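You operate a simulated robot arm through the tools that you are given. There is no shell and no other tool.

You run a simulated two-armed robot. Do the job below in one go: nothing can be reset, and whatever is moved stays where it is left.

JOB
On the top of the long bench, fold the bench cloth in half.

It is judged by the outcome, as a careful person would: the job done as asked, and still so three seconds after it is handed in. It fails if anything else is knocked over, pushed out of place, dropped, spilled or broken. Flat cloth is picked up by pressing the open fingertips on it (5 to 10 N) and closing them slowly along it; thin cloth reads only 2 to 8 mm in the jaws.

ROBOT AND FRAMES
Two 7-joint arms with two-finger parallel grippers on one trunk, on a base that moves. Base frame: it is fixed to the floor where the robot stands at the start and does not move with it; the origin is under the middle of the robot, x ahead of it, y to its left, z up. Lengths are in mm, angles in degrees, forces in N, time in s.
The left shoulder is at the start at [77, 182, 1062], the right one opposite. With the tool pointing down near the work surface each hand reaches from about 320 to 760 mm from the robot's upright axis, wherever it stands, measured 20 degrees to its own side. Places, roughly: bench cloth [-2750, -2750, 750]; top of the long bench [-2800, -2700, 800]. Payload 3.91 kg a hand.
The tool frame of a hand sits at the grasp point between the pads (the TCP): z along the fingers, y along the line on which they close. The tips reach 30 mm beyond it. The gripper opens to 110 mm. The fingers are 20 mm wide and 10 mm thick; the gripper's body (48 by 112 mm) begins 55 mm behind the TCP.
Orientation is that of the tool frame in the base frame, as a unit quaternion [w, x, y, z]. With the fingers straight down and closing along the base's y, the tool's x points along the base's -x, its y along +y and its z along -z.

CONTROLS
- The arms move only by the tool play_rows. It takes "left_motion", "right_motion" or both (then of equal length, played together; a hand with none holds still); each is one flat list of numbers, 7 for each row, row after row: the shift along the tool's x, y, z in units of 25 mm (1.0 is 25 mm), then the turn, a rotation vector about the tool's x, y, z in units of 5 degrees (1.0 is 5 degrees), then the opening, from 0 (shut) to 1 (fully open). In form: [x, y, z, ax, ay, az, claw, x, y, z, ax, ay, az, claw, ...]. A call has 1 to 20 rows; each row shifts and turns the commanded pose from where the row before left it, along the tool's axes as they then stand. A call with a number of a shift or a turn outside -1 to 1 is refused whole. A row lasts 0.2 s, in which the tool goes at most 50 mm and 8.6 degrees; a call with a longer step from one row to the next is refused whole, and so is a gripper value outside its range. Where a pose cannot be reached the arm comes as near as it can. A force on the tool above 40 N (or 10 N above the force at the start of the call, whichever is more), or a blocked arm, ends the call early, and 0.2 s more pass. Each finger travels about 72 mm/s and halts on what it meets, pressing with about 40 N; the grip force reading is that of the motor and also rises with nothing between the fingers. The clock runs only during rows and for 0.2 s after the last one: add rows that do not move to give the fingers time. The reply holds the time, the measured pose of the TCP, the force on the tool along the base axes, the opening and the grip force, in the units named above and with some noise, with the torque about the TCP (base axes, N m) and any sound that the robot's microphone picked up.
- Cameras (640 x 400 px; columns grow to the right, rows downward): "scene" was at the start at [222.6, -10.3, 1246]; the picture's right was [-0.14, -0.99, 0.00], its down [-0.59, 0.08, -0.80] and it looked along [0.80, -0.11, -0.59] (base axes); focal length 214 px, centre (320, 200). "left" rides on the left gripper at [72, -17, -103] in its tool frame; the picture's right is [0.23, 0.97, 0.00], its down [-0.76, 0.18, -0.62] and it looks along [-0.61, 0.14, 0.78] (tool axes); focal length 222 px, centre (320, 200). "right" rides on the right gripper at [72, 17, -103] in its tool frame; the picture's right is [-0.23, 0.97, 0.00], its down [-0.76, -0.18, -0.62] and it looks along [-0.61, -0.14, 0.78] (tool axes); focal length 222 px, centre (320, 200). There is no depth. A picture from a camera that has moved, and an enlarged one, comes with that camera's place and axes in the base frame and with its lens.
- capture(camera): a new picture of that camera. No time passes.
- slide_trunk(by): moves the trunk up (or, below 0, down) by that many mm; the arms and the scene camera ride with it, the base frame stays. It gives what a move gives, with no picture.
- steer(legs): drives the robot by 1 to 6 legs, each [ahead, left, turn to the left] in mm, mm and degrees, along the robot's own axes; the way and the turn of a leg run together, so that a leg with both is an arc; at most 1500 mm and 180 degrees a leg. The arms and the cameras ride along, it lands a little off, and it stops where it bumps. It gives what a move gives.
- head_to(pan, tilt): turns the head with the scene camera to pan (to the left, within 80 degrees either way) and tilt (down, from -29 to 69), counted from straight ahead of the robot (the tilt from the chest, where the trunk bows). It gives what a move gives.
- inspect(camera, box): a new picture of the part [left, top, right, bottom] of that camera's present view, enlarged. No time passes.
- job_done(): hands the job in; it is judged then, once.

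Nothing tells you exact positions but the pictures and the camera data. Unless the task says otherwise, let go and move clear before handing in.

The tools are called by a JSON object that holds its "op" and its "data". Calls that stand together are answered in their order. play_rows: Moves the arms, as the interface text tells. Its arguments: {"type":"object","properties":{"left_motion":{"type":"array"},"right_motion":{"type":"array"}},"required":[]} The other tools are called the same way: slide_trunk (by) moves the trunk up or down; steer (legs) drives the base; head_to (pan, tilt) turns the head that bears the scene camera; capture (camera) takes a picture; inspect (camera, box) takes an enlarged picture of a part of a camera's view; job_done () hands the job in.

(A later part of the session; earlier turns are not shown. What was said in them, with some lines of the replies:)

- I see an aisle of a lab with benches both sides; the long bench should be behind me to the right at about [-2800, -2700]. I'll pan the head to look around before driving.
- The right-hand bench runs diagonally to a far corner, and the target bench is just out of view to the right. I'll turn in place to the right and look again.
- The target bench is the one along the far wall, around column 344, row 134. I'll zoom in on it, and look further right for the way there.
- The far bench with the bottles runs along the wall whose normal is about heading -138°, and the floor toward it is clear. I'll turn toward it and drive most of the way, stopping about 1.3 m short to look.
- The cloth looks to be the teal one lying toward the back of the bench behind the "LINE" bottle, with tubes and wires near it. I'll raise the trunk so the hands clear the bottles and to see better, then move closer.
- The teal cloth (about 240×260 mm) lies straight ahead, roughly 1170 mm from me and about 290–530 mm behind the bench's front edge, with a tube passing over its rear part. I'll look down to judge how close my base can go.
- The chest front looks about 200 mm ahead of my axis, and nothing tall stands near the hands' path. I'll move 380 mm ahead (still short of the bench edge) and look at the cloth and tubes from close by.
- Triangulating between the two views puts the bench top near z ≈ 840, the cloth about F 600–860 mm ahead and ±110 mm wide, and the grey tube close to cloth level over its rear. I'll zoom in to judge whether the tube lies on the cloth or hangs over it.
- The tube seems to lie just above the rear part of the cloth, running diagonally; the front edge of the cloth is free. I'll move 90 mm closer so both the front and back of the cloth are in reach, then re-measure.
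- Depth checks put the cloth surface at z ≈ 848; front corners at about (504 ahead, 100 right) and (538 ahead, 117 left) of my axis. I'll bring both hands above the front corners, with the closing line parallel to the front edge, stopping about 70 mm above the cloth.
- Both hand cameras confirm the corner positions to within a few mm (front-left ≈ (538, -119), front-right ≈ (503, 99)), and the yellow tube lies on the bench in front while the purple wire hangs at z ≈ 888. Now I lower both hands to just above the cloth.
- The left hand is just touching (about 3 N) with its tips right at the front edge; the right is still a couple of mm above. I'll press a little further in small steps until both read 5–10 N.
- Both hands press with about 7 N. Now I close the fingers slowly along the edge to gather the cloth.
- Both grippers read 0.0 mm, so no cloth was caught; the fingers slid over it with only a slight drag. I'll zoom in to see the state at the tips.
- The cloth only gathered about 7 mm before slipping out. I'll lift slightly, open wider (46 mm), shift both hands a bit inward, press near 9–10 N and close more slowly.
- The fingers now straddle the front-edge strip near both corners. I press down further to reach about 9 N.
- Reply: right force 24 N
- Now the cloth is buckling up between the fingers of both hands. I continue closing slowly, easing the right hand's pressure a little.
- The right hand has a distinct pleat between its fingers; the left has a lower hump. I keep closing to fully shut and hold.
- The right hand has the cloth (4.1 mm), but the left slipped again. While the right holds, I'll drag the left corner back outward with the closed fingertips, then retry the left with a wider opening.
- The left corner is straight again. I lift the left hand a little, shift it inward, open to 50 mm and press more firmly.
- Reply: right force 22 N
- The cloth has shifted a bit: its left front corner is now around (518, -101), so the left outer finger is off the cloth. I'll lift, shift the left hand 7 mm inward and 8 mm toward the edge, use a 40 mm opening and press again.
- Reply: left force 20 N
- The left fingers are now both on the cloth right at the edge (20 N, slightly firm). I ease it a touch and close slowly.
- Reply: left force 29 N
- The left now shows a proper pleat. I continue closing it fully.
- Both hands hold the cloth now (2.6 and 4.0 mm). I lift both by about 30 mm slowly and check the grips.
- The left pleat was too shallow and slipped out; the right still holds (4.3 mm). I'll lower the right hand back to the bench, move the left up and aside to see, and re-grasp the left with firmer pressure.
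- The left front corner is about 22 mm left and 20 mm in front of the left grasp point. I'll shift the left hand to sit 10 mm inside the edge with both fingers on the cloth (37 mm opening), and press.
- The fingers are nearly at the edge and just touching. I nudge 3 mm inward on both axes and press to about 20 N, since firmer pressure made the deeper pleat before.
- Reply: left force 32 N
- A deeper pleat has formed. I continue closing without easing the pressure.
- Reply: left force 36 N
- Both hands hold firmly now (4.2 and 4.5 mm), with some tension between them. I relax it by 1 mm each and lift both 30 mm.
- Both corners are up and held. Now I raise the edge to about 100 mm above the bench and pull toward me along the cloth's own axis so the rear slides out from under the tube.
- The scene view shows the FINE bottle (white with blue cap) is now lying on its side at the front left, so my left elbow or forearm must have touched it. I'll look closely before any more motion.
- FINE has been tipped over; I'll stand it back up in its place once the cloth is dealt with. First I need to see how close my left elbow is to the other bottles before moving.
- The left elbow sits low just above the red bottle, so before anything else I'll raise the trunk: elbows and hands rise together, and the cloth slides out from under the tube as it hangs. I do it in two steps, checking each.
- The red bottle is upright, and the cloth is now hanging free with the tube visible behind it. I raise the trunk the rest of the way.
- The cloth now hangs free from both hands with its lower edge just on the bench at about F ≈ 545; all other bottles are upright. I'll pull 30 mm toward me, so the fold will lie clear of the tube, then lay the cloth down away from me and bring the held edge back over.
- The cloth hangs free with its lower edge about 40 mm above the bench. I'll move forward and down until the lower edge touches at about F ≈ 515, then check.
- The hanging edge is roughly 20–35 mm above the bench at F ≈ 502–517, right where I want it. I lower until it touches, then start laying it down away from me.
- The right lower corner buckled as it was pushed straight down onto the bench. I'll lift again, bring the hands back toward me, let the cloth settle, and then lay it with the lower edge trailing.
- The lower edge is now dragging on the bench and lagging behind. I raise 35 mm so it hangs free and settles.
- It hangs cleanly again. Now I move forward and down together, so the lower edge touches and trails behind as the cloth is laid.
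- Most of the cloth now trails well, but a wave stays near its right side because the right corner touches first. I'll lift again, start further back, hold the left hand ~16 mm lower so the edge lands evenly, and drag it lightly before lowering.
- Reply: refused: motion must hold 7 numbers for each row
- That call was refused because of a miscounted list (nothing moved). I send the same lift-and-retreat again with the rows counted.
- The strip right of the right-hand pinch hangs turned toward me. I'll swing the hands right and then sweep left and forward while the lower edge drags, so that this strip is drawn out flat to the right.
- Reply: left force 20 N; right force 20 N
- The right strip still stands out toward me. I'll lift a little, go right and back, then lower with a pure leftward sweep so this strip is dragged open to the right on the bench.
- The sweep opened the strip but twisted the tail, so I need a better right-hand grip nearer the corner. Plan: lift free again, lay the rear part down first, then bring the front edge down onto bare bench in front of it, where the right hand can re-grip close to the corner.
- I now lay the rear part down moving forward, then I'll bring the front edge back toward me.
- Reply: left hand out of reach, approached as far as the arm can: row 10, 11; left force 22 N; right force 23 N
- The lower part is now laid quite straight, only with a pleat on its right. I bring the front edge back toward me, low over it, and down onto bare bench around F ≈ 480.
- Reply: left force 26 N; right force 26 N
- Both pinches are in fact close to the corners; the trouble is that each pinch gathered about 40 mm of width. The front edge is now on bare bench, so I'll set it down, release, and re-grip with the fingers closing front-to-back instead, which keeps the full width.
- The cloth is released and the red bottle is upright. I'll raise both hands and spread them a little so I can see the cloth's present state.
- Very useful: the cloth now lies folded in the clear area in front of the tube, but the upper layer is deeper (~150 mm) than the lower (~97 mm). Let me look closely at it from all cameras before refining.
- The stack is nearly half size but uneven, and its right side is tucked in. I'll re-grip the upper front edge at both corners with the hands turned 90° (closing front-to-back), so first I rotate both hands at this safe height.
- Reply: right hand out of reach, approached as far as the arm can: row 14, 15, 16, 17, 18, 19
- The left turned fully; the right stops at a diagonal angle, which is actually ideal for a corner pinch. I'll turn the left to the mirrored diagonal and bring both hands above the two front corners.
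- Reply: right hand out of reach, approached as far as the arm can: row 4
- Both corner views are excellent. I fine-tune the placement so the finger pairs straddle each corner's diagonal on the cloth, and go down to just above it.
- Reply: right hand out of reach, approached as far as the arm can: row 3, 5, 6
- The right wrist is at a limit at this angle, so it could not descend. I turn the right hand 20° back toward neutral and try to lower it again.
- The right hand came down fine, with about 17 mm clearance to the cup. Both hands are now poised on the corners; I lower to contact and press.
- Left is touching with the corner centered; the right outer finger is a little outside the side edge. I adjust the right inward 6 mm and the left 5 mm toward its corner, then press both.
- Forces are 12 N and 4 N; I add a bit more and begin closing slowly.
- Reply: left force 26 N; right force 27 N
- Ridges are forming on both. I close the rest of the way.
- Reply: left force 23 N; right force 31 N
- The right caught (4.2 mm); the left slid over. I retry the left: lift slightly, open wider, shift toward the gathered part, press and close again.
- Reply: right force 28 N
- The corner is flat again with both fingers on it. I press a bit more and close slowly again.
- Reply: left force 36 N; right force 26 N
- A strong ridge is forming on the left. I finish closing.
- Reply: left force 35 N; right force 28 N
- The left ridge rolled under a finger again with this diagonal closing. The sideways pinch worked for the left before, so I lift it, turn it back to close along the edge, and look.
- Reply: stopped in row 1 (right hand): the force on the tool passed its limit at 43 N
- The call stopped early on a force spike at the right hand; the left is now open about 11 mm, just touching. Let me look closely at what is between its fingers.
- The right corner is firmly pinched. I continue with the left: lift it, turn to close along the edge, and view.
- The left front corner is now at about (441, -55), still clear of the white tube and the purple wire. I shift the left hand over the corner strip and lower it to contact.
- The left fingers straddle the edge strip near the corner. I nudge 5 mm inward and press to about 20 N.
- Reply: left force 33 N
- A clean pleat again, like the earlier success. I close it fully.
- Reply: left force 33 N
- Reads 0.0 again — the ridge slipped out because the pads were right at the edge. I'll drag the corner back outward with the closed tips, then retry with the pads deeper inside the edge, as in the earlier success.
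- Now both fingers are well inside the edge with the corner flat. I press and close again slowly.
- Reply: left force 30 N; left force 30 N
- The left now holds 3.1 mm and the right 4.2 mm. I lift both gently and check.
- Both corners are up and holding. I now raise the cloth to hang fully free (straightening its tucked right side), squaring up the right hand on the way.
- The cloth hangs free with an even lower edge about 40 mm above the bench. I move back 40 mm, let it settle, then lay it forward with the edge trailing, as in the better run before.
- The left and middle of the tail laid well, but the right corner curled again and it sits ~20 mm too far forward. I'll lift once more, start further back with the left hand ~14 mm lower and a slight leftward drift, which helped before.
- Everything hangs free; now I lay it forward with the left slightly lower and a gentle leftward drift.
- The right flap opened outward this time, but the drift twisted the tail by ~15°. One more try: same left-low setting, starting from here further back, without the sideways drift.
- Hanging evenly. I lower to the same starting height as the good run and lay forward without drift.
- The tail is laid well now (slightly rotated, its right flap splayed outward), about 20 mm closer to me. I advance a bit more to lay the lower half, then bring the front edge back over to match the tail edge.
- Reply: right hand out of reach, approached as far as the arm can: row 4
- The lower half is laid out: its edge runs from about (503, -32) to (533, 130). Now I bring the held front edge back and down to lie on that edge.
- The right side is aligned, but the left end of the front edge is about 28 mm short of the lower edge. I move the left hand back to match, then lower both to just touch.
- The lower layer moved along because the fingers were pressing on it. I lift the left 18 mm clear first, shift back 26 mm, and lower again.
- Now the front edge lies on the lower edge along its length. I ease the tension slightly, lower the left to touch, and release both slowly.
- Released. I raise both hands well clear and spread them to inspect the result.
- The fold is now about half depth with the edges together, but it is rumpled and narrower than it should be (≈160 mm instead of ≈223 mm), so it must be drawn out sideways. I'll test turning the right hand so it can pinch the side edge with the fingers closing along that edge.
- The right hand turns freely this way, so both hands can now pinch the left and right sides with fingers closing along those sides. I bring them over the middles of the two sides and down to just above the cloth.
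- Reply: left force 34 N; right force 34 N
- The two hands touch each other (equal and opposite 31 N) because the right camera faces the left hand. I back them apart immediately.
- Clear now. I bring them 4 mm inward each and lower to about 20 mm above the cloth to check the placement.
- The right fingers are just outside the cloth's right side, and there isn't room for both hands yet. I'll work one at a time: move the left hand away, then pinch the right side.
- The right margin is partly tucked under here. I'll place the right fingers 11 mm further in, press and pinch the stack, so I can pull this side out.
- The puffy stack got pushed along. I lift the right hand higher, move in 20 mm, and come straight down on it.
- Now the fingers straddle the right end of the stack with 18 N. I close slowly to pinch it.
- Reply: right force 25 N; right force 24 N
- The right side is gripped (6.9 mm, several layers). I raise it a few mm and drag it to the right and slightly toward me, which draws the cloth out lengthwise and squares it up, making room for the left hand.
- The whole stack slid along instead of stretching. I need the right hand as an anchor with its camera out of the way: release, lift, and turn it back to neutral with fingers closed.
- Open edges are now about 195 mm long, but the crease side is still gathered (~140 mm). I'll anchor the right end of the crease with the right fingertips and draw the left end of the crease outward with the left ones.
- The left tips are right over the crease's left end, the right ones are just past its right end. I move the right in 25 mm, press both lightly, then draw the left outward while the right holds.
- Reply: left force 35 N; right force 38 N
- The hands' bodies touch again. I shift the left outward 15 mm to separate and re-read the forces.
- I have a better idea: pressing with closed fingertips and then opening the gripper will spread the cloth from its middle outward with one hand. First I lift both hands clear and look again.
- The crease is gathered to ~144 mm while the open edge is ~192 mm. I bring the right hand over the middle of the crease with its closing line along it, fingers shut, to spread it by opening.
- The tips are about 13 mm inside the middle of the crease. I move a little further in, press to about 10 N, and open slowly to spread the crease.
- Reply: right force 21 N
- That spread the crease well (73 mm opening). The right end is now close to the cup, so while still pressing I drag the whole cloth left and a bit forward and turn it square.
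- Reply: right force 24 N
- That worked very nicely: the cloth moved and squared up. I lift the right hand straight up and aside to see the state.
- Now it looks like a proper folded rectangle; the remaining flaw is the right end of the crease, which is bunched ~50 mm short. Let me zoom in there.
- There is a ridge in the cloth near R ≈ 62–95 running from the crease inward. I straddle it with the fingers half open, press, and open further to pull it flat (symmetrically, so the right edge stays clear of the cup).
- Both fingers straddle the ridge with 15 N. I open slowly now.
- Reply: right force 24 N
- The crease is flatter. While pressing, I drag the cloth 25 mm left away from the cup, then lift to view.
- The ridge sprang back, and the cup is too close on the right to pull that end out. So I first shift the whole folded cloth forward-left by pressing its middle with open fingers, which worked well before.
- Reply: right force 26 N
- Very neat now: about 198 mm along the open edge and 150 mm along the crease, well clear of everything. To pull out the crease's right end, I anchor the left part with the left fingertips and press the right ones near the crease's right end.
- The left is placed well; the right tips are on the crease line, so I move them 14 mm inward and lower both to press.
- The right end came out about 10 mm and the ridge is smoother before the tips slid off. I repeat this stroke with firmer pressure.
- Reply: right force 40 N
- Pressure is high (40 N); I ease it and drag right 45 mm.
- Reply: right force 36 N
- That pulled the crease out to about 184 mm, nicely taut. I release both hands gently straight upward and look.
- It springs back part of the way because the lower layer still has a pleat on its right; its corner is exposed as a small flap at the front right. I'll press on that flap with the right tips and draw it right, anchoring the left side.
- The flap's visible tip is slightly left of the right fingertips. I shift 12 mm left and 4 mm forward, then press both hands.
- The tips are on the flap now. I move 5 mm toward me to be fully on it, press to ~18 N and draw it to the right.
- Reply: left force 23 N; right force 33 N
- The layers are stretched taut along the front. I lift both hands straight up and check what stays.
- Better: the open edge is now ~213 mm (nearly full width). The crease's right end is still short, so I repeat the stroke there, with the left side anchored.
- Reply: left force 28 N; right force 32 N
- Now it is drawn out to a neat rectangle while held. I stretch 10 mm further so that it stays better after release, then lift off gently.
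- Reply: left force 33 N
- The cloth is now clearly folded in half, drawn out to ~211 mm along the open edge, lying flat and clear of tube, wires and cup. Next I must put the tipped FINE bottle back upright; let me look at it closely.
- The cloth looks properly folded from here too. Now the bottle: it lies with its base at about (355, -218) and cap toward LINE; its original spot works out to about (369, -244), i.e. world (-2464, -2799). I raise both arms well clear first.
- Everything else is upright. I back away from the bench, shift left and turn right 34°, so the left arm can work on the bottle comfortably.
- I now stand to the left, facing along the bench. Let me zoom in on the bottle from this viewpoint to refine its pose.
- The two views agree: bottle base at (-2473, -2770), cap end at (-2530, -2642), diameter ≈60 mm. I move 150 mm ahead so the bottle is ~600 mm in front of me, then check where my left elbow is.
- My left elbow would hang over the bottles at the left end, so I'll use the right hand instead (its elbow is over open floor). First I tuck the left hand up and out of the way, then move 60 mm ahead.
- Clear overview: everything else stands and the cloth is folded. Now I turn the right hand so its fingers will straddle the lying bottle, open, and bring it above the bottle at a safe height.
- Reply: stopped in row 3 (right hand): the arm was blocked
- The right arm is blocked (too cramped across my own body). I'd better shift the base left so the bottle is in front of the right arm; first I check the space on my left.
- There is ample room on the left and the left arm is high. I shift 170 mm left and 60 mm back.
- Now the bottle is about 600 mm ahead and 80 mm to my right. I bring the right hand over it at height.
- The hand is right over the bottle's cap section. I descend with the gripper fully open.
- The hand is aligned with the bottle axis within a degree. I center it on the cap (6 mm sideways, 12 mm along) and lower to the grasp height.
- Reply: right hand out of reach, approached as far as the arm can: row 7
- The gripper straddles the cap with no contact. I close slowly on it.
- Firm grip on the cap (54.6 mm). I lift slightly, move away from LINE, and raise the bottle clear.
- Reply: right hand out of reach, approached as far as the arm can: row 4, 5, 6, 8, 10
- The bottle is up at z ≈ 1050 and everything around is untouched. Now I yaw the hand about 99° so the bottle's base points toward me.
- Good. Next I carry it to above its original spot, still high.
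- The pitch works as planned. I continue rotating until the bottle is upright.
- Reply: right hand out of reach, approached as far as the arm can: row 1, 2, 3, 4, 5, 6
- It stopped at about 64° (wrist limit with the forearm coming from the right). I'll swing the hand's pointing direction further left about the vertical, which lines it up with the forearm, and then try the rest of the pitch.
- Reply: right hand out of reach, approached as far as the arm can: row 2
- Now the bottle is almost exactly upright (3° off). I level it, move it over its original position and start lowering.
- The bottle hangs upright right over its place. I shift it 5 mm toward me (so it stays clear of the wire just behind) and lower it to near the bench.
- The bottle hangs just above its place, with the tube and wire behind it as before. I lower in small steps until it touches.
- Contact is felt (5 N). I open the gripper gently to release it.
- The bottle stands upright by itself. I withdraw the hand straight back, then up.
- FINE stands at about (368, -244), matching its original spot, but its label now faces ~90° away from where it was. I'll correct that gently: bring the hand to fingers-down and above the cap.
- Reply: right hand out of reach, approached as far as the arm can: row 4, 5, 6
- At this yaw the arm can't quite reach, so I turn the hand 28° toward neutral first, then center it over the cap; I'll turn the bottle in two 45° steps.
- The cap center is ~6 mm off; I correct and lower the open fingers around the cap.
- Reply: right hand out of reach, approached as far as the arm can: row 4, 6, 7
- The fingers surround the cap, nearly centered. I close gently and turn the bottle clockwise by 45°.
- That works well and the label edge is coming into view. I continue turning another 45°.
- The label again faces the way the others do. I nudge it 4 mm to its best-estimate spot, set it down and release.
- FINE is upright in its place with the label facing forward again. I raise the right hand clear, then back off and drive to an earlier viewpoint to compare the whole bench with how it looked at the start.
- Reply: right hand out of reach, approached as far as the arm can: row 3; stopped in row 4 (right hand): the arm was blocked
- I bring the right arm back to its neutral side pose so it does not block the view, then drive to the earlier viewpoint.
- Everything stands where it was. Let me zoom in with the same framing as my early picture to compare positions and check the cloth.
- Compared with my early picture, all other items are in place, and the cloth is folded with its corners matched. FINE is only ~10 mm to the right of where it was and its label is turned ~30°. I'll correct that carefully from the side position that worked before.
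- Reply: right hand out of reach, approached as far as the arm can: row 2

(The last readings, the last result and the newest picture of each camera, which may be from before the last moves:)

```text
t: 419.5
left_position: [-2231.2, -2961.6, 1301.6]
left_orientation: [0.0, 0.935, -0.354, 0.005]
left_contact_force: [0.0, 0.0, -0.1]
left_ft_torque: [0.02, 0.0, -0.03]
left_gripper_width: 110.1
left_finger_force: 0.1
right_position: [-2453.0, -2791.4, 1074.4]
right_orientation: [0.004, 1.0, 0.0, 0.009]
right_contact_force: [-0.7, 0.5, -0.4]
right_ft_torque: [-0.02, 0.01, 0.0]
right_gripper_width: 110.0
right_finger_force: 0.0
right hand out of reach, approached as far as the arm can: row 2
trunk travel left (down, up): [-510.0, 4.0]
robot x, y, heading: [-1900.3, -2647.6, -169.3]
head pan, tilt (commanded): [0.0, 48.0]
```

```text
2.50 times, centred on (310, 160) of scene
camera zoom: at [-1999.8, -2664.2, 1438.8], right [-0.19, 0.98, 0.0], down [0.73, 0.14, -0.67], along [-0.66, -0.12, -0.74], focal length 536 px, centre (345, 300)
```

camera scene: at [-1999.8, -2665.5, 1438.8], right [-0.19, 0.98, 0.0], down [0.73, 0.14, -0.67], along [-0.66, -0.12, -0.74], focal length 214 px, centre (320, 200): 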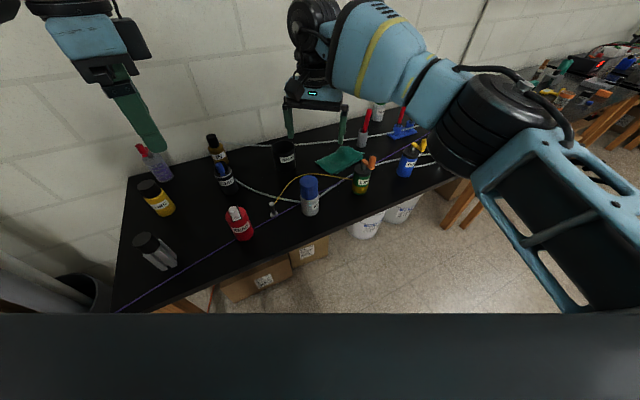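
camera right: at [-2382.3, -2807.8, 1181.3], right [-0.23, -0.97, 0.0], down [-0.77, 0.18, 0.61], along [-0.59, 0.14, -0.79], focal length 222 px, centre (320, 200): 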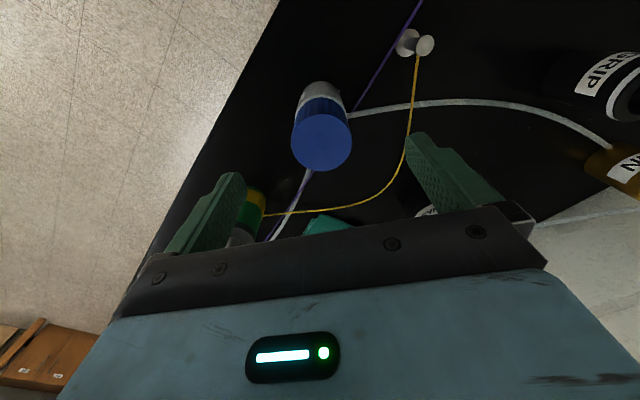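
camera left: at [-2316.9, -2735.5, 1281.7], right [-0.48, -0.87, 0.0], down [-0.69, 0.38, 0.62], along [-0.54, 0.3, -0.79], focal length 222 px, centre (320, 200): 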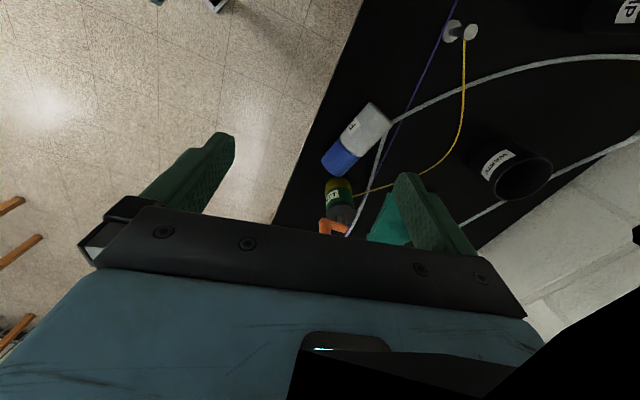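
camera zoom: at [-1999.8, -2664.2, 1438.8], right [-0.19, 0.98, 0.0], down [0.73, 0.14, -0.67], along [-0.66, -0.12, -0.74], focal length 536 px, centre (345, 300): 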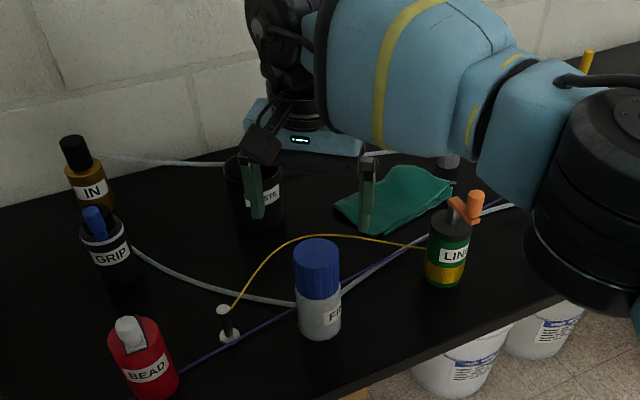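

{"op": "play_rows", "data": {"right_motion": [-0.16, 0.04, 0.2, 0, 0, 0, 1, -0.16, 0.04, 0.6, 0, 0, 0, 1, 0, 0, 0.8, 0, 0, 0, 1, 0, 0, 0.8, 0, 0, 0, 1, 0, 0, 0.8, 0, 0, 0, 1, 0, 0, 0.6, 0, 0, 0, 1, 0, 0, 0, 0, 0, 0, 1]}}

{"op": "capture", "data": {"camera": "right"}}

{"op": "inspect", "data": {"camera": "scene", "box": [220, 80, 400, 240]}}

```text
t: 421.1
left_position: [-2231.9, -2961.5, 1300.7]
left_orientation: [0.001, 0.935, -0.353, 0.004]
left_contact_force: [0.0, -0.4, -0.3]
left_ft_torque: [0.02, -0.02, -0.01]
left_gripper_width: 110.3
left_finger_force: 0.1
right_position: [-2468.2, -2783.0, 980.4]
right_orientation: [0.004, 1.0, -0.011, 0.007]
right_contact_force: [0.0, 1.0, 0.1]
right_ft_torque: [0.03, -0.03, -0.01]
right_gripper_width: 109.9
right_finger_force: 0.1
trunk travel left (down, up): [-510.0, 4.0]
robot x, y, heading: [-1906.7, -2651.6, -169.4]
head pan, tilt (commanded): [0.0, 48.0]
```

```text
taken
camera right: at [-2397.7, -2800.6, 1087.4], right [-0.25, -0.97, 0.0], down [-0.77, 0.2, 0.61], along [-0.59, 0.15, -0.79], focal length 222 px, centre (320, 200)
```

right: 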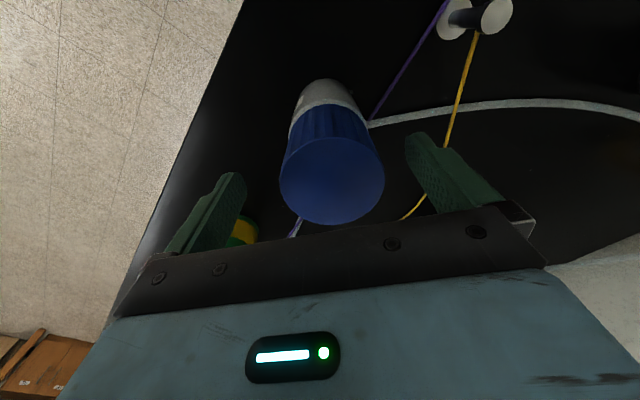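

```text
2.50 times, centred on (310, 160) of scene
camera zoom: at [-2000.1, -2664.0, 1438.8], right [-0.19, 0.98, 0.0], down [0.73, 0.14, -0.67], along [-0.66, -0.12, -0.74], focal length 536 px, centre (345, 300)
```

zoom: 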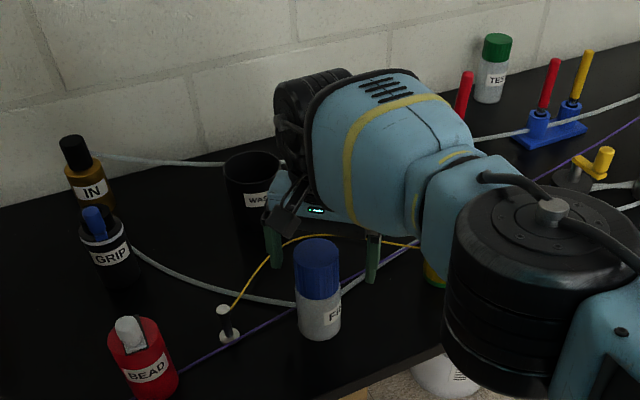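

The arm settled about 10 mm off; I correct toward the cap's center.

{"op": "play_rows", "data": {"right_motion": [0.19, 0.18, 0, 0, 0, 0, 1, 0.19, 0.18, 0, 0, 0, 0, 1, 0, 0, 0, 0, 0, 0, 1]}}

{"op": "capture", "data": {"camera": "right"}}

```text
t: 421.9
left_position: [-2231.2, -2961.8, 1300.2]
left_orientation: [0.001, 0.935, -0.354, 0.005]
left_contact_force: [-0.5, 0.4, 1.9]
left_ft_torque: [0.02, -0.01, -0.02]
left_gripper_width: 109.8
left_finger_force: 0.2
right_position: [-2448.7, -2802.9, 978.6]
right_orientation: [0.002, 1.0, 0.001, 0.009]
right_contact_force: [0.7, 0.7, 0.4]
right_ft_torque: [-0.02, 0.04, -0.03]
right_gripper_width: 110.1
right_finger_force: 0.1
trunk travel left (down, up): [-510.0, 4.0]
robot x, y, heading: [-1903.4, -2648.5, -169.1]
head pan, tilt (commanded): [0.0, 48.0]
```

```text
taken
camera right: at [-2378.9, -2820.2, 1084.7], right [-0.23, -0.97, 0.0], down [-0.77, 0.18, 0.61], along [-0.59, 0.14, -0.79], focal length 222 px, centre (320, 200)
```

right: 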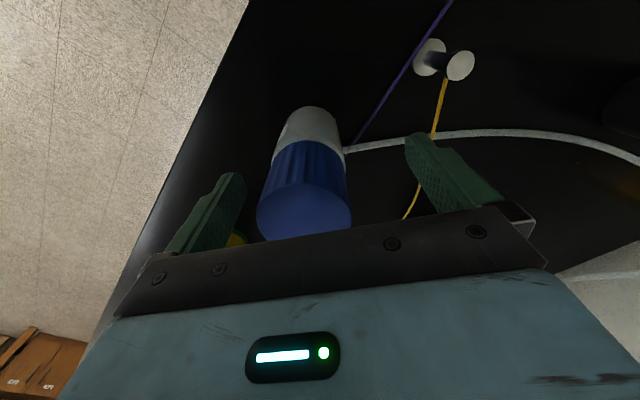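

The arm tracks inconsistently at this wrist angle. I raise above the cap, turn back to the angle that worked earlier, and re-center.

{"op": "play_rows", "data": {"right_motion": [0, 0, -0.8, 0, 0, 0, 1, 0, 0, -0.8, 0, 0, 0, 1, 0, 0, -0.8, 0, 0, 0, 1, 0, 0, -0.6, 0, 0, 0, 1, 0, 0, 0, 0, 0, -1, 1, 0, 0, 0, 0, 0, -1, 1, 0, 0, 0, 0, 0, -1, 1, 0, 0, 0, 0, 0, -1, 1, 0, 0, 0, 0, 0, -1, 1, 0, 0, 0, 0, 0, -1, 1, 0, 0, 0, 0, 0, 0, 1]}}

{"op": "capture", "data": {"camera": "right"}}

{"op": "inspect", "data": {"camera": "scene", "box": [220, 80, 400, 240]}}

```text
t: 424.3
left_position: [-2231.3, -2961.4, 1301.4]
left_orientation: [0.001, 0.936, -0.353, 0.004]
left_contact_force: [-0.8, -0.4, -0.3]
left_ft_torque: [-0.02, 0.0, -0.01]
left_gripper_width: 110.0
left_finger_force: 0.0
right_position: [-2451.0, -2804.1, 1057.1]
right_orientation: [0.005, 0.966, 0.26, 0.007]
right_contact_force: [-0.8, 0.0, 0.4]
right_ft_torque: [0.03, 0.02, -0.05]
right_gripper_width: 110.1
right_finger_force: 0.1
trunk travel left (down, up): [-510.0, 4.0]
robot x, y, heading: [-1906.7, -2647.6, -169.5]
head pan, tilt (commanded): [0.0, 48.0]
```

```text
taken
camera right: at [-2382.0, -2781.3, 1161.3], right [0.29, -0.96, 0.01], down [-0.76, -0.22, 0.61], along [-0.58, -0.19, -0.79], focal length 222 px, centre (320, 200)
```

right: 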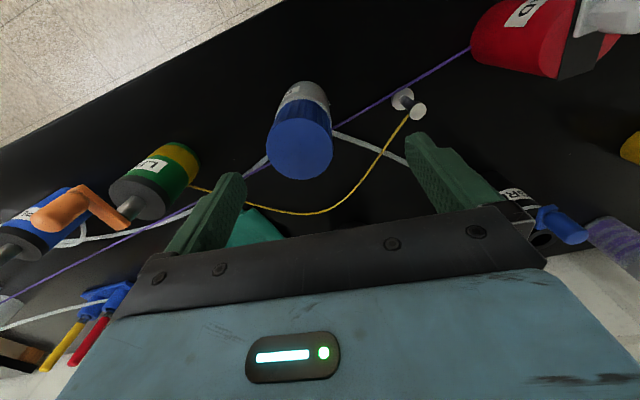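

```text
2.50 times, centred on (310, 160) of scene
camera zoom: at [-2000.0, -2664.3, 1438.7], right [-0.19, 0.98, 0.0], down [0.73, 0.14, -0.67], along [-0.66, -0.12, -0.74], focal length 536 px, centre (345, 300)
```

zoom: 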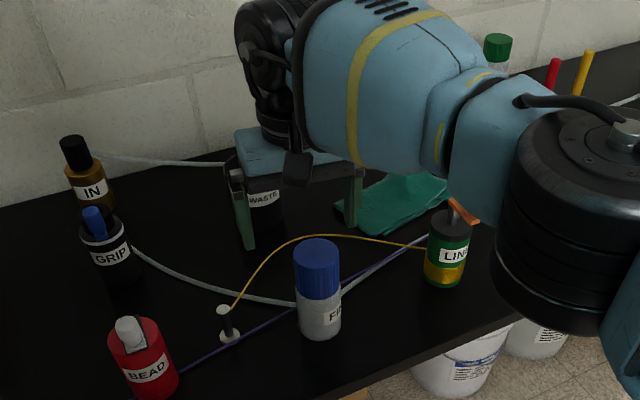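

{"op": "play_rows", "data": {"right_motion": [-0.04, -0.31, 0, 0, 0, 0, 1, -0.04, -0.31, 0, 0, 0, 0, 1, 0, 0, 0.6, 0, 0, 0, 1, 0, 0, 0.8, 0, 0, 0, 1, 0, 0, 0.8, 0, 0, 0, 1, 0, 0, 0.8, 0, 0, 0, 1, 0, 0, 0, 0, 0, 0, 1, 0, 0, 0, 0, 0, 0, 1]}}

{"op": "capture", "data": {"camera": "right"}}

{"op": "inspect", "data": {"camera": "scene", "box": [220, 80, 400, 240]}}

```text
t: 426.1
left_position: [-2232.1, -2962.1, 1301.2]
left_orientation: [0.001, 0.936, -0.353, 0.004]
left_contact_force: [-1.2, -1.2, -0.3]
left_ft_torque: [0.0, 0.01, 0.0]
left_gripper_width: 110.3
left_finger_force: 0.0
right_position: [-2459.3, -2791.3, 981.1]
right_orientation: [0.005, 0.966, 0.26, 0.008]
right_contact_force: [-0.1, -0.3, 0.6]
right_ft_torque: [0.02, 0.0, -0.02]
right_gripper_width: 110.1
right_finger_force: 0.0
trunk travel left (down, up): [-510.0, 4.0]
robot x, y, heading: [-1906.8, -2649.6, -169.3]
head pan, tilt (commanded): [0.0, 48.0]
```

```text
taken
camera right: at [-2389.7, -2768.4, 1086.3], right [0.29, -0.96, 0.01], down [-0.76, -0.22, 0.61], along [-0.58, -0.19, -0.79], focal length 222 px, centre (320, 200)
```

right: 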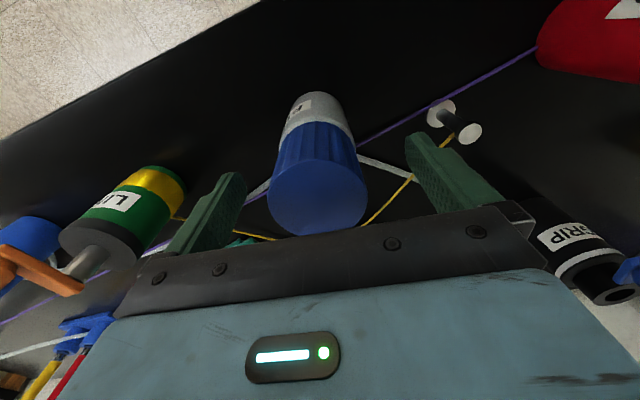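

```text
2.50 times, centred on (310, 160) of scene
camera zoom: at [-2000.0, -2664.4, 1438.8], right [-0.19, 0.98, 0.0], down [0.73, 0.14, -0.67], along [-0.66, -0.12, -0.74], focal length 536 px, centre (345, 300)
```

zoom: 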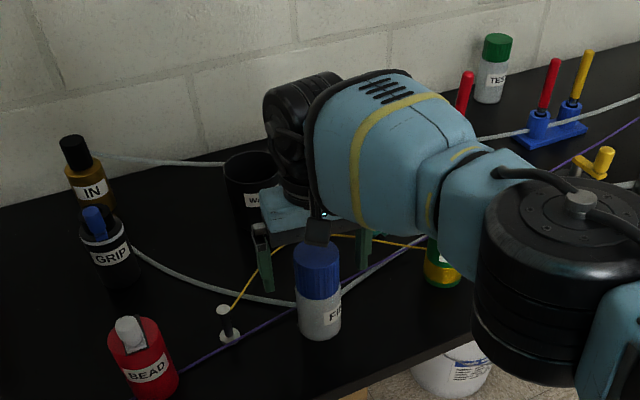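

Well centered now. I close, lift 2 mm, shift 8 mm to the left and turn 30° clockwise.

{"op": "play_rows", "data": {"right_motion": [0, 0, 0, 0, 0, 0, 0.85, 0, 0, 0, 0, 0, 0, 0.7, 0, 0, 0, 0, 0, 0, 0.62, 0, 0, 0, 0, 0, 0, 0.57, 0, 0, 0, 0, 0, 0, 0.53, 0, 0, 0, 0, 0, 0, 0.49, 0, 0, 0, 0, 0, 0, 0.46, 0, 0, 0, 0, 0, 0, 0.43, 0, 0, 0, 0, 0, 0, 0.43, 0, 0, -0.1, 0, 0, 0, 0.43, -0.06, 0.16, 0, 0, 0, 0, 0.43, -0.06, 0.16, 0, 0, 0, 0, 0.43, 0, 0, 0, 0, 0, 0, 0.43]}}

{"op": "play_rows", "data": {"right_motion": [0, 0, 0, 0, 0, 1, 0.43, 0, 0, 0, 0, 0, 1, 0.43, 0, 0, 0, 0, 0, 1, 0.43, 0, 0, 0, 0, 0, 1, 0.43, 0, 0, 0, 0, 0, 1, 0.43, 0, 0, 0, 0, 0, 1, 0.43, 0, 0, 0, 0, 0, 0, 0.43]}}

{"op": "inspect", "data": {"camera": "scene", "box": [220, 80, 400, 240]}}

```text
t: 428.9
left_position: [-2231.9, -2961.2, 1301.0]
left_orientation: [0.001, 0.935, -0.354, 0.004]
left_contact_force: [0.5, 0.1, -0.4]
left_ft_torque: [0.01, -0.02, 0.0]
left_gripper_width: 110.0
left_finger_force: 0.0
right_position: [-2461.1, -2790.5, 982.9]
right_orientation: [0.005, 0.967, 0.255, 0.008]
right_contact_force: [0.5, 0.6, -1.6]
right_ft_torque: [-0.02, -0.01, 0.01]
right_gripper_width: 54.4
right_finger_force: 39.8
right hand out of reach, approached as far as the arm can: row 12
trunk travel left (down, up): [-510.0, 4.0]
robot x, y, heading: [-1902.7, -2645.4, -169.3]
head pan, tilt (commanded): [0.0, 48.0]
```

```text
t: 430.5
left_position: [-2231.4, -2961.1, 1300.4]
left_orientation: [0.001, 0.935, -0.354, 0.004]
left_contact_force: [-0.3, 0.4, 0.0]
left_ft_torque: [-0.01, -0.02, 0.01]
left_gripper_width: 110.1
left_finger_force: 0.0
right_position: [-2458.6, -2793.8, 983.9]
right_orientation: [0.003, 1.0, 0.0, 0.008]
right_contact_force: [0.3, 0.0, -2.6]
right_ft_torque: [-0.02, -0.04, -0.01]
right_gripper_width: 54.5
right_finger_force: 40.1
trunk travel left (down, up): [-510.0, 4.0]
robot x, y, heading: [-1907.6, -2648.4, -169.0]
head pan, tilt (commanded): [0.0, 48.0]
```

```text
2.50 times, centred on (310, 160) of scene
camera zoom: at [-2000.1, -2664.4, 1438.7], right [-0.19, 0.98, 0.0], down [0.73, 0.14, -0.67], along [-0.66, -0.12, -0.74], focal length 536 px, centre (345, 300)
```

zoom: 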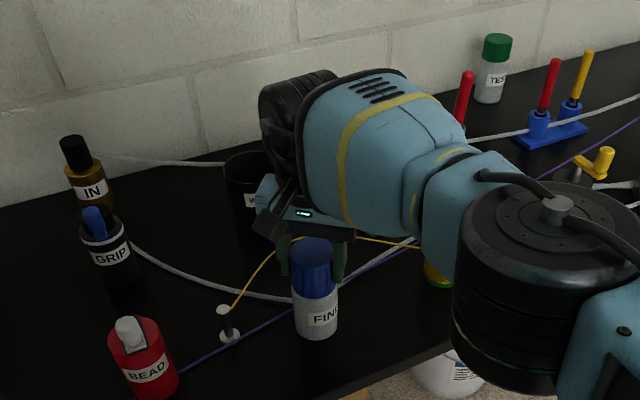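

The label faces like the others now. I nudge 6 mm further left, set the bottle down and release.

{"op": "play_rows", "data": {"right_motion": [0, 0.12, 0, 0, 0, 0, 0.43, 0, 0.12, 0, 0, 0, 0, 0.43, 0, 0, 0.06, 0, 0, 0, 0.43, 0, 0, 0.06, 0, 0, 0, 0.43, 0, 0, 0.04, 0, 0, 0, 0.43, 0, 0, 0, 0, 0, 0, 0.43]}}

```text
t: 431.9
left_position: [-2231.9, -2962.7, 1300.7]
left_orientation: [0.001, 0.935, -0.354, 0.004]
left_contact_force: [0.8, -1.0, -0.1]
left_ft_torque: [-0.01, -0.04, -0.04]
left_gripper_width: 109.9
left_finger_force: 0.0
right_position: [-2466.3, -2783.3, 981.1]
right_orientation: [0.002, 1.0, -0.015, 0.008]
right_contact_force: [-0.1, -0.6, -1.3]
right_ft_torque: [-0.02, 0.02, 0.01]
right_gripper_width: 54.4
right_finger_force: 40.0
right hand out of reach, approached as far as the arm can: row 2
trunk travel left (down, up): [-510.0, 4.0]
robot x, y, heading: [-1906.7, -2647.8, -169.1]
head pan, tilt (commanded): [0.0, 48.0]
```

The arm is at a limit there and slid the wrong way. I'll lift the bottle slightly and use a tiny base move instead to bring it to the spot.

{"op": "play_rows", "data": {"right_motion": [0, 0, -0.2, 0, 0, 0, 0.43, 0, 0, -0.2, 0, 0, 0, 0.43, 0, 0, 0, 0, 0, 0, 0.43]}}

{"op": "steer", "data": {"legs": [[-4, 18, 0]]}}

{"op": "inspect", "data": {"camera": "scene", "box": [220, 80, 400, 240]}}

```text
t: 432.7
left_position: [-2232.4, -2961.1, 1300.0]
left_orientation: [0.001, 0.936, -0.353, 0.004]
left_contact_force: [-0.6, 0.4, -0.6]
left_ft_torque: [-0.01, 0.0, -0.03]
left_gripper_width: 110.0
left_finger_force: 0.1
right_position: [-2455.2, -2798.4, 990.0]
right_orientation: [0.003, 1.0, 0.001, 0.01]
right_contact_force: [-0.7, -0.5, -2.5]
right_ft_torque: [-0.02, 0.01, -0.04]
right_gripper_width: 54.6
right_finger_force: 39.9
trunk travel left (down, up): [-510.0, 4.0]
robot x, y, heading: [-1907.0, -2648.7, -169.4]
head pan, tilt (commanded): [0.0, 48.0]
```

```text
t: 433.6
left_position: [-2225.7, -2976.6, 1301.6]
left_orientation: [0.0, 0.935, -0.354, 0.004]
left_contact_force: [0.6, -0.8, 0.1]
left_ft_torque: [-0.02, 0.0, 0.03]
left_gripper_width: 109.8
left_finger_force: 0.0
right_position: [-2448.6, -2815.0, 992.6]
right_orientation: [0.003, 1.0, -0.001, 0.01]
right_contact_force: [0.3, -0.2, -2.6]
right_ft_torque: [-0.01, -0.01, 0.02]
right_gripper_width: 54.4
right_finger_force: 39.9
trunk travel left (down, up): [-510.0, 4.0]
robot x, y, heading: [-1898.8, -2667.6, -169.4]
head pan, tilt (commanded): [0.0, 48.0]
```

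```text
2.50 times, centred on (310, 160) of scene
camera zoom: at [-1993.5, -2679.8, 1438.7], right [-0.19, 0.98, 0.0], down [0.73, 0.14, -0.67], along [-0.66, -0.12, -0.74], focal length 536 px, centre (345, 300)
```

zoom: 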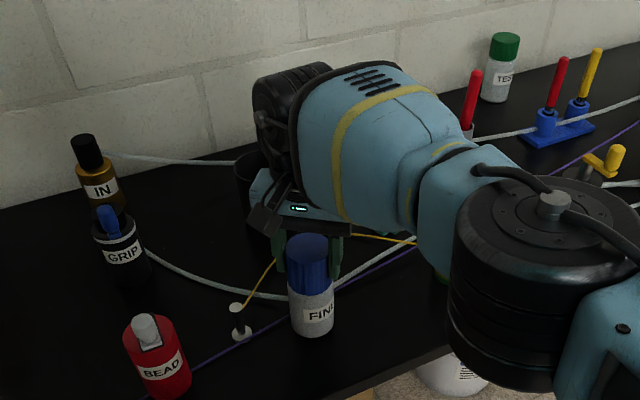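

The base move overshot since the arm sprang back to its commanded spot once lifted; the real issue is reach at low height. I undo that shift, raise the hand 40 mm and lower the trunk 40 mm to gain reach.

{"op": "steer", "data": {"legs": [[8, -17, 0]]}}

{"op": "play_rows", "data": {"right_motion": [0, 0, -0.5, 0, 0, 0, 0.43, 0, 0, -0.5, 0, 0, 0, 0.43, 0, 0, -0.6, 0, 0, 0, 0.43, 0, 0, 0, 0, 0, 0, 0.43]}}

{"op": "slide_trunk", "data": {"by": -40}}

{"op": "inspect", "data": {"camera": "scene", "box": [220, 80, 400, 240]}}

```text
t: 434.4
left_position: [-2235.2, -2964.2, 1301.2]
left_orientation: [0.0, 0.936, -0.353, 0.004]
left_contact_force: [0.3, 0.4, 0.7]
left_ft_torque: [0.02, 0.0, 0.02]
left_gripper_width: 110.3
left_finger_force: 0.1
right_position: [-2459.8, -2800.8, 990.7]
right_orientation: [0.002, 1.0, -0.001, 0.01]
right_contact_force: [0.3, 0.1, -0.8]
right_ft_torque: [0.0, 0.01, 0.02]
right_gripper_width: 54.2
right_finger_force: 39.7
trunk travel left (down, up): [-510.0, 4.0]
robot x, y, heading: [-1907.8, -2647.3, -169.3]
head pan, tilt (commanded): [0.0, 48.0]
```

```text
t: 435.4
left_position: [-2235.0, -2963.7, 1300.6]
left_orientation: [0.0, 0.935, -0.354, 0.005]
left_contact_force: [-0.3, 0.5, 0.2]
left_ft_torque: [-0.02, 0.02, -0.03]
left_gripper_width: 110.0
left_finger_force: 0.1
right_position: [-2460.4, -2800.8, 1031.3]
right_orientation: [0.004, 1.0, 0.001, 0.009]
right_contact_force: [1.1, 0.2, -1.7]
right_ft_torque: [-0.02, -0.01, 0.01]
right_gripper_width: 54.2
right_finger_force: 39.7
trunk travel left (down, up): [-510.0, 4.0]
robot x, y, heading: [-1911.4, -2650.0, -169.1]
head pan, tilt (commanded): [0.0, 48.0]
```

```text
t: 436.2
left_position: [-2235.1, -2962.4, 1261.1]
left_orientation: [0.001, 0.935, -0.354, 0.003]
left_contact_force: [-0.6, -0.3, 0.5]
left_ft_torque: [-0.01, 0.01, -0.01]
left_gripper_width: 110.2
left_finger_force: 0.0
right_position: [-2459.5, -2799.6, 991.9]
right_orientation: [0.003, 1.0, 0.0, 0.008]
right_contact_force: [-0.1, 0.1, -1.7]
right_ft_torque: [-0.02, 0.04, 0.01]
right_gripper_width: 54.3
right_finger_force: 39.9
trunk travel left (down, up): [-470.0, 44.0]
robot x, y, heading: [-1905.5, -2655.1, -168.9]
head pan, tilt (commanded): [0.0, 48.0]
```

```text
2.50 times, centred on (310, 160) of scene
camera zoom: at [-2053.2, -2675.6, 1394.5], right [-0.19, 0.98, 0.0], down [0.73, 0.14, -0.67], along [-0.66, -0.12, -0.74], focal length 536 px, centre (345, 300)
```

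zoom: 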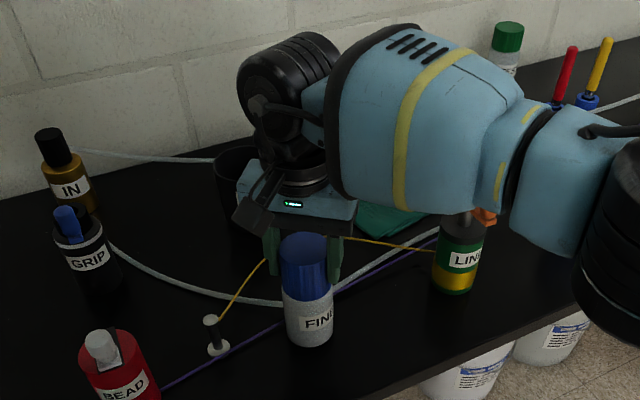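

Now the bottle is exactly over its spot (-2459.5, -2799.6). I lower it the last 11 mm.

{"op": "play_rows", "data": {"right_motion": [0, 0, 0.12, 0, 0, 0, 0.43, 0, 0, 0.12, 0, 0, 0, 0.43, 0, 0, 0.12, 0, 0, 0, 0.43, 0, 0, 0.06, 0, 0, 0, 0.43, 0, 0, 0, 0, 0, 0, 0.43]}}

```text
t: 437.4
left_position: [-2235.6, -2963.4, 1261.3]
left_orientation: [0.001, 0.936, -0.353, 0.004]
left_contact_force: [0.8, -0.2, 0.1]
left_ft_torque: [0.01, -0.01, 0.02]
left_gripper_width: 109.8
left_finger_force: 0.1
right_position: [-2460.4, -2800.4, 982.6]
right_orientation: [0.004, 1.0, 0.0, 0.009]
right_contact_force: [0.2, -0.5, -0.4]
right_ft_torque: [0.0, 0.0, 0.01]
right_gripper_width: 54.3
right_finger_force: 39.8
trunk travel left (down, up): [-470.0, 44.0]
robot x, y, heading: [-1909.8, -2649.2, -169.3]
head pan, tilt (commanded): [0.0, 48.0]
```

{"op": "play_rows", "data": {"right_motion": [0, 0, 0.05, 0, 0, 0, 0.43, 0, 0, 0.04, 0, 0, 0, 0.43, 0, 0, 0, 0, 0, 0, 0.43]}}

```text
t: 438.2
left_position: [-2235.1, -2964.4, 1262.4]
left_orientation: [0.0, 0.935, -0.354, 0.003]
left_contact_force: [-0.2, 0.2, 0.9]
left_ft_torque: [0.0, 0.02, 0.01]
left_gripper_width: 110.1
left_finger_force: 0.1
right_position: [-2459.7, -2801.0, 982.0]
right_orientation: [0.004, 1.0, 0.0, 0.009]
right_contact_force: [2.4, 1.0, 9.6]
right_ft_torque: [0.28, 0.01, -0.01]
right_gripper_width: 54.5
right_finger_force: 40.1
trunk travel left (down, up): [-470.0, 44.0]
robot x, y, heading: [-1906.5, -2650.2, -169.4]
head pan, tilt (commanded): [0.0, 48.0]
```

It stands on the bench now. I open slowly and rise straight up.

{"op": "play_rows", "data": {"right_motion": [0, 0, -0.03, 0, 0, 0, 0.46, 0, 0, 0, 0, 0, 0, 0.5, 0, 0, 0, 0, 0, 0, 0.52, 0, 0, 0, 0, 0, 0, 0.55, 0, 0, 0, 0, 0, 0, 0.6, 0, 0, 0, 0, 0, 0, 0.7, 0, 0, 0, 0, 0, 0, 0.85, 0, 0, 0, 0, 0, 0, 1, 0, 0, 0, 0, 0, 0, 1, 0, 0, -0.5, 0, 0, 0, 1, 0, 0, -0.8, 0, 0, 0, 1, 0, 0, -0.8, 0, 0, 0, 1, 0, 0, -0.8, 0, 0, 0, 1, 0, 0, -0.8, 0, 0, 0, 1]}}

{"op": "inspect", "data": {"camera": "scene", "box": [220, 80, 400, 240]}}

{"op": "capture", "data": {"camera": "right"}}

```text
t: 441.2
left_position: [-2235.3, -2963.1, 1261.3]
left_orientation: [0.001, 0.935, -0.354, 0.004]
left_contact_force: [0.5, -0.2, 0.3]
left_ft_torque: [-0.02, -0.01, 0.0]
left_gripper_width: 109.9
left_finger_force: 0.1
right_position: [-2461.8, -2798.1, 1071.2]
right_orientation: [0.004, 1.0, 0.0, 0.009]
right_contact_force: [0.2, 0.3, -0.4]
right_ft_torque: [-0.01, 0.01, 0.02]
right_gripper_width: 109.9
right_finger_force: 0.1
trunk travel left (down, up): [-470.0, 44.0]
robot x, y, heading: [-1911.1, -2648.2, -169.3]
head pan, tilt (commanded): [0.0, 48.0]
```

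```text
2.50 times, centred on (310, 160) of scene
camera zoom: at [-2053.5, -2675.7, 1394.4], right [-0.19, 0.98, 0.0], down [0.73, 0.14, -0.67], along [-0.66, -0.12, -0.74], focal length 536 px, centre (345, 300)
```

zoom: 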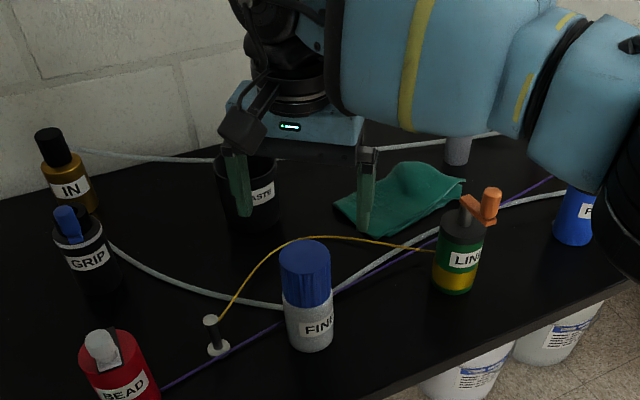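

```text
taken
camera right: at [-2391.3, -2814.4, 1176.7], right [-0.23, -0.97, 0.0], down [-0.77, 0.18, 0.61], along [-0.59, 0.14, -0.79], focal length 222 px, centre (320, 200)
```

right: 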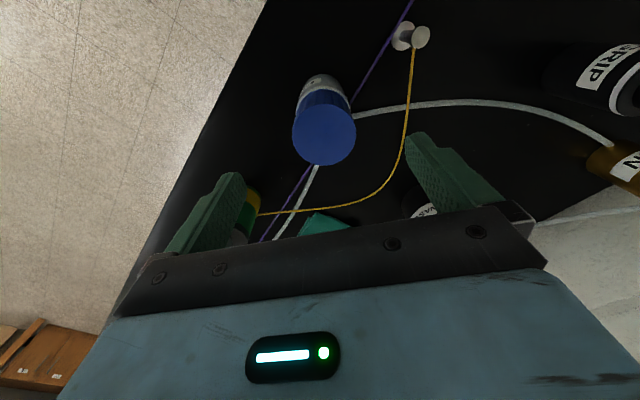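

FINE is upright, label forward, right in its place. I raise the trunk and back away, then take a last check from the front.

{"op": "slide_trunk", "data": {"by": 40}}

{"op": "steer", "data": {"legs": [[-350, 0, 0]]}}

{"op": "steer", "data": {"legs": [[0, -600, 0], [0, 0, 33]]}}

{"op": "play_rows", "data": {"right_motion": [0.3, -0.7, -0.3, 0, 0, -0.8, 0.8, 0.3, -0.7, -0.3, 0, 0, -0.8, 0.8, 0.3, -0.7, -0.3, 0, 0, -0.8, 0.8, 0.3, -0.7, -0.3, 0, 0, -0.8, 0.8, 0.3, -0.7, 0, 0, 0, 0, 0.8, 0.3, -0.7, 0, 0, 0, 0, 0.8, 0.3, -0.7, 0, 0, 0, 0, 0.8, 0.3, -0.7, 0, 0, 0, 0, 0.8, 0.3, -0.7, 0, 0, 0, 0, 0.8]}}

{"op": "steer", "data": {"legs": [[289, -225, 0]]}}

{"op": "head_to", "data": {"pan": 0, "tilt": 38}}

{"op": "capture", "data": {"camera": "scene"}}

```text
t: 442.1
left_position: [-2235.7, -2963.9, 1300.3]
left_orientation: [0.0, 0.935, -0.354, 0.006]
left_contact_force: [0.8, -0.3, 0.2]
left_ft_torque: [0.0, -0.05, -0.02]
left_gripper_width: 110.3
left_finger_force: 0.1
right_position: [-2461.9, -2799.7, 1110.2]
right_orientation: [0.003, 1.0, 0.001, 0.01]
right_contact_force: [-0.9, 0.2, -1.0]
right_ft_torque: [0.05, 0.01, 0.0]
right_gripper_width: 109.9
right_finger_force: 0.0
trunk travel left (down, up): [-510.0, 4.0]
robot x, y, heading: [-1908.4, -2653.8, -169.4]
head pan, tilt (commanded): [0.0, 48.0]
```

```text
t: 444.3
left_position: [-1896.0, -2897.3, 1300.4]
left_orientation: [0.0, 0.934, -0.357, 0.004]
left_contact_force: [0.4, 1.1, -0.3]
left_ft_torque: [0.0, 0.0, -0.01]
left_gripper_width: 110.1
left_finger_force: 0.0
right_position: [-2119.8, -2731.9, 1110.2]
right_orientation: [0.003, 1.0, -0.003, 0.009]
right_contact_force: [-0.3, -0.4, -0.5]
right_ft_torque: [0.02, -0.02, 0.02]
right_gripper_width: 110.1
right_finger_force: 0.0
trunk travel left (down, up): [-510.0, 4.0]
robot x, y, heading: [-1564.6, -2585.8, -169.6]
head pan, tilt (commanded): [0.0, 48.0]
```

```text
t: 451.6
left_position: [-1773.0, -2447.0, 1301.0]
left_orientation: [-0.001, 0.998, -0.069, 0.004]
left_contact_force: [-0.1, -0.1, -0.5]
left_ft_torque: [0.02, 0.0, 0.0]
left_gripper_width: 110.2
left_finger_force: 0.0
right_position: [-2052.2, -2436.5, 1112.7]
right_orientation: [0.001, 0.958, 0.288, 0.01]
right_contact_force: [0.2, -0.6, 0.7]
right_ft_torque: [0.01, 0.01, 0.0]
right_gripper_width: 110.4
right_finger_force: 0.1
trunk travel left (down, up): [-510.0, 4.0]
robot x, y, heading: [-1676.5, -2007.8, -135.9]
head pan, tilt (commanded): [0.0, 48.0]
```

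```text
t: 453.6
left_position: [-1773.8, -2446.8, 1301.8]
left_orientation: [-0.001, 0.998, -0.069, 0.004]
left_contact_force: [0.0, 0.0, -0.7]
left_ft_torque: [-0.01, 0.03, -0.01]
left_gripper_width: 110.0
left_finger_force: 0.0
right_position: [-2116.3, -2277.3, 1141.2]
right_orientation: [0.002, 0.908, 0.419, 0.009]
right_contact_force: [-0.3, -0.1, 0.1]
right_ft_torque: [0.0, 0.01, 0.01]
right_gripper_width: 88.1
right_finger_force: 0.1
trunk travel left (down, up): [-510.0, 4.0]
robot x, y, heading: [-1671.7, -2009.2, -135.9]
head pan, tilt (commanded): [0.0, 48.0]
```

```text
t: 456.2
left_position: [-2132.4, -2487.4, 1300.4]
left_orientation: [0.0, 0.998, -0.063, 0.005]
left_contact_force: [0.3, -0.3, 0.0]
left_ft_torque: [0.0, 0.01, -0.02]
left_gripper_width: 110.0
left_finger_force: 0.0
right_position: [-2476.5, -2319.0, 1141.8]
right_orientation: [0.002, 0.906, 0.423, 0.009]
right_contact_force: [-0.8, -0.4, -0.6]
right_ft_torque: [0.03, -0.03, 0.01]
right_gripper_width: 88.1
right_finger_force: 0.2
trunk travel left (down, up): [-510.0, 4.0]
robot x, y, heading: [-2036.7, -2045.1, -135.3]
head pan, tilt (commanded): [0.0, 48.0]
```

```text
t: 456.9
left_position: [-2133.9, -2487.4, 1300.8]
left_orientation: [-0.001, 0.998, -0.064, 0.004]
left_contact_force: [0.2, -0.3, 0.3]
left_ft_torque: [-0.01, 0.02, 0.01]
left_gripper_width: 110.0
left_finger_force: 0.0
right_position: [-2478.0, -2320.1, 1140.4]
right_orientation: [0.002, 0.906, 0.422, 0.009]
right_contact_force: [-0.6, -0.1, 0.1]
right_ft_torque: [-0.03, -0.01, 0.01]
right_gripper_width: 87.8
right_finger_force: 0.1
trunk travel left (down, up): [-510.0, 4.0]
robot x, y, heading: [-2035.3, -2045.2, -135.1]
head pan, tilt (commanded): [0.0, 38.0]
```

```text
taken
camera scene: at [-2111.9, -2114.4, 1453.1], right [-0.7, 0.71, 0.0], down [0.44, 0.43, -0.79], along [-0.56, -0.55, -0.62], focal length 214 px, centre (320, 200)
```

scene: 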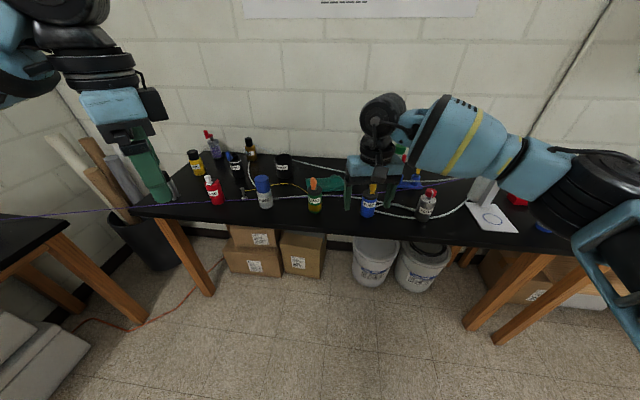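

{"op": "inspect", "data": {"camera": "scene", "box": [230, 140, 390, 240]}}

{"op": "inspect", "data": {"camera": "scene", "box": [380, 130, 540, 250]}}

```text
4.00 times, centred on (310, 190) of scene
camera zoom: at [-2111.9, -2114.4, 1453.1], right [-0.7, 0.71, 0.0], down [0.44, 0.43, -0.79], along [-0.56, -0.55, -0.62], focal length 858 px, centre (360, 240)
```

zoom: 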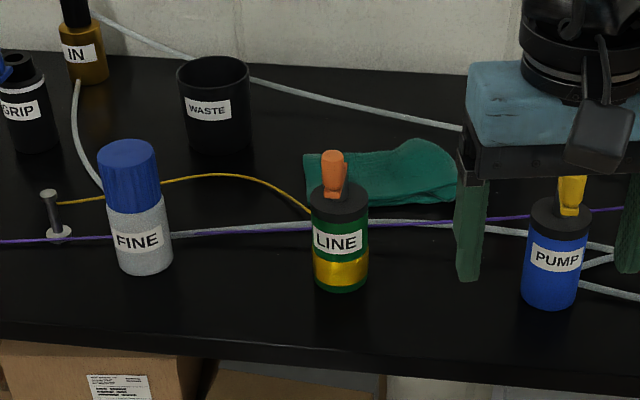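

```text
3.33 times, centred on (460, 190) of scene
camera zoom: at [-2111.9, -2114.4, 1453.1], right [-0.7, 0.71, 0.0], down [0.44, 0.43, -0.79], along [-0.56, -0.55, -0.62], focal length 715 px, centre (-147, 233)
```

zoom: 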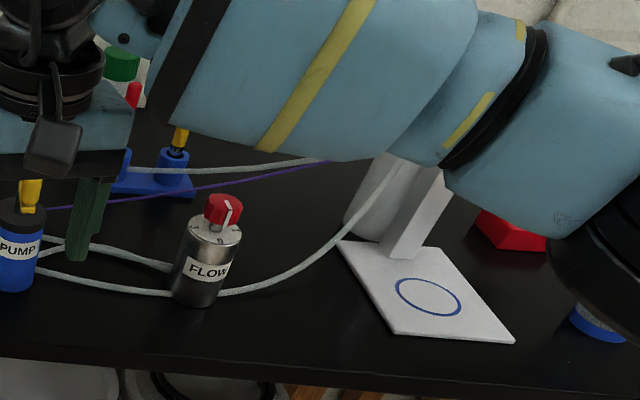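

Everything checks out: the cloth lies folded in half on the bench, FINE is upright in its original spot with its label forward, and all other items are unmoved. Both hands are empty and clear, so I hand in the job.

{"op": "job_done", "data": {}}

```text
The job is handed in.
```

The bench cloth is folded in half on the top of the long bench, and I've handed the job in. The fold isn't perfect, and I knocked one bottle over on the way and had to put it back.

- **Cloth:** The front and back edges lie together, with corners matching to about 25–30 mm. I pulled the cloth out from under the grey tube first, so the folded cloth now sits just in front of it. The right end is still slightly bunched and puffed, and the crease is about 150 mm long compared with about 211 mm along the open edge.
- **FINE bottle:** It was tipped onto its side while I was gripping the cloth; I think my left elbow hit it. I stood it back up with the label facing forward. By my earlier pictures it is within a few millimetres of where it started, but it did fall.
- **Everything else:** In the last pictures all the other bottles, the cup and the beaker looked upright and in their original places. During the first pull the cloth slid under the grey tube, and later it lay against the white tube in front. I saw no sign that either tube moved.

Both hands are empty and clear of the bench.
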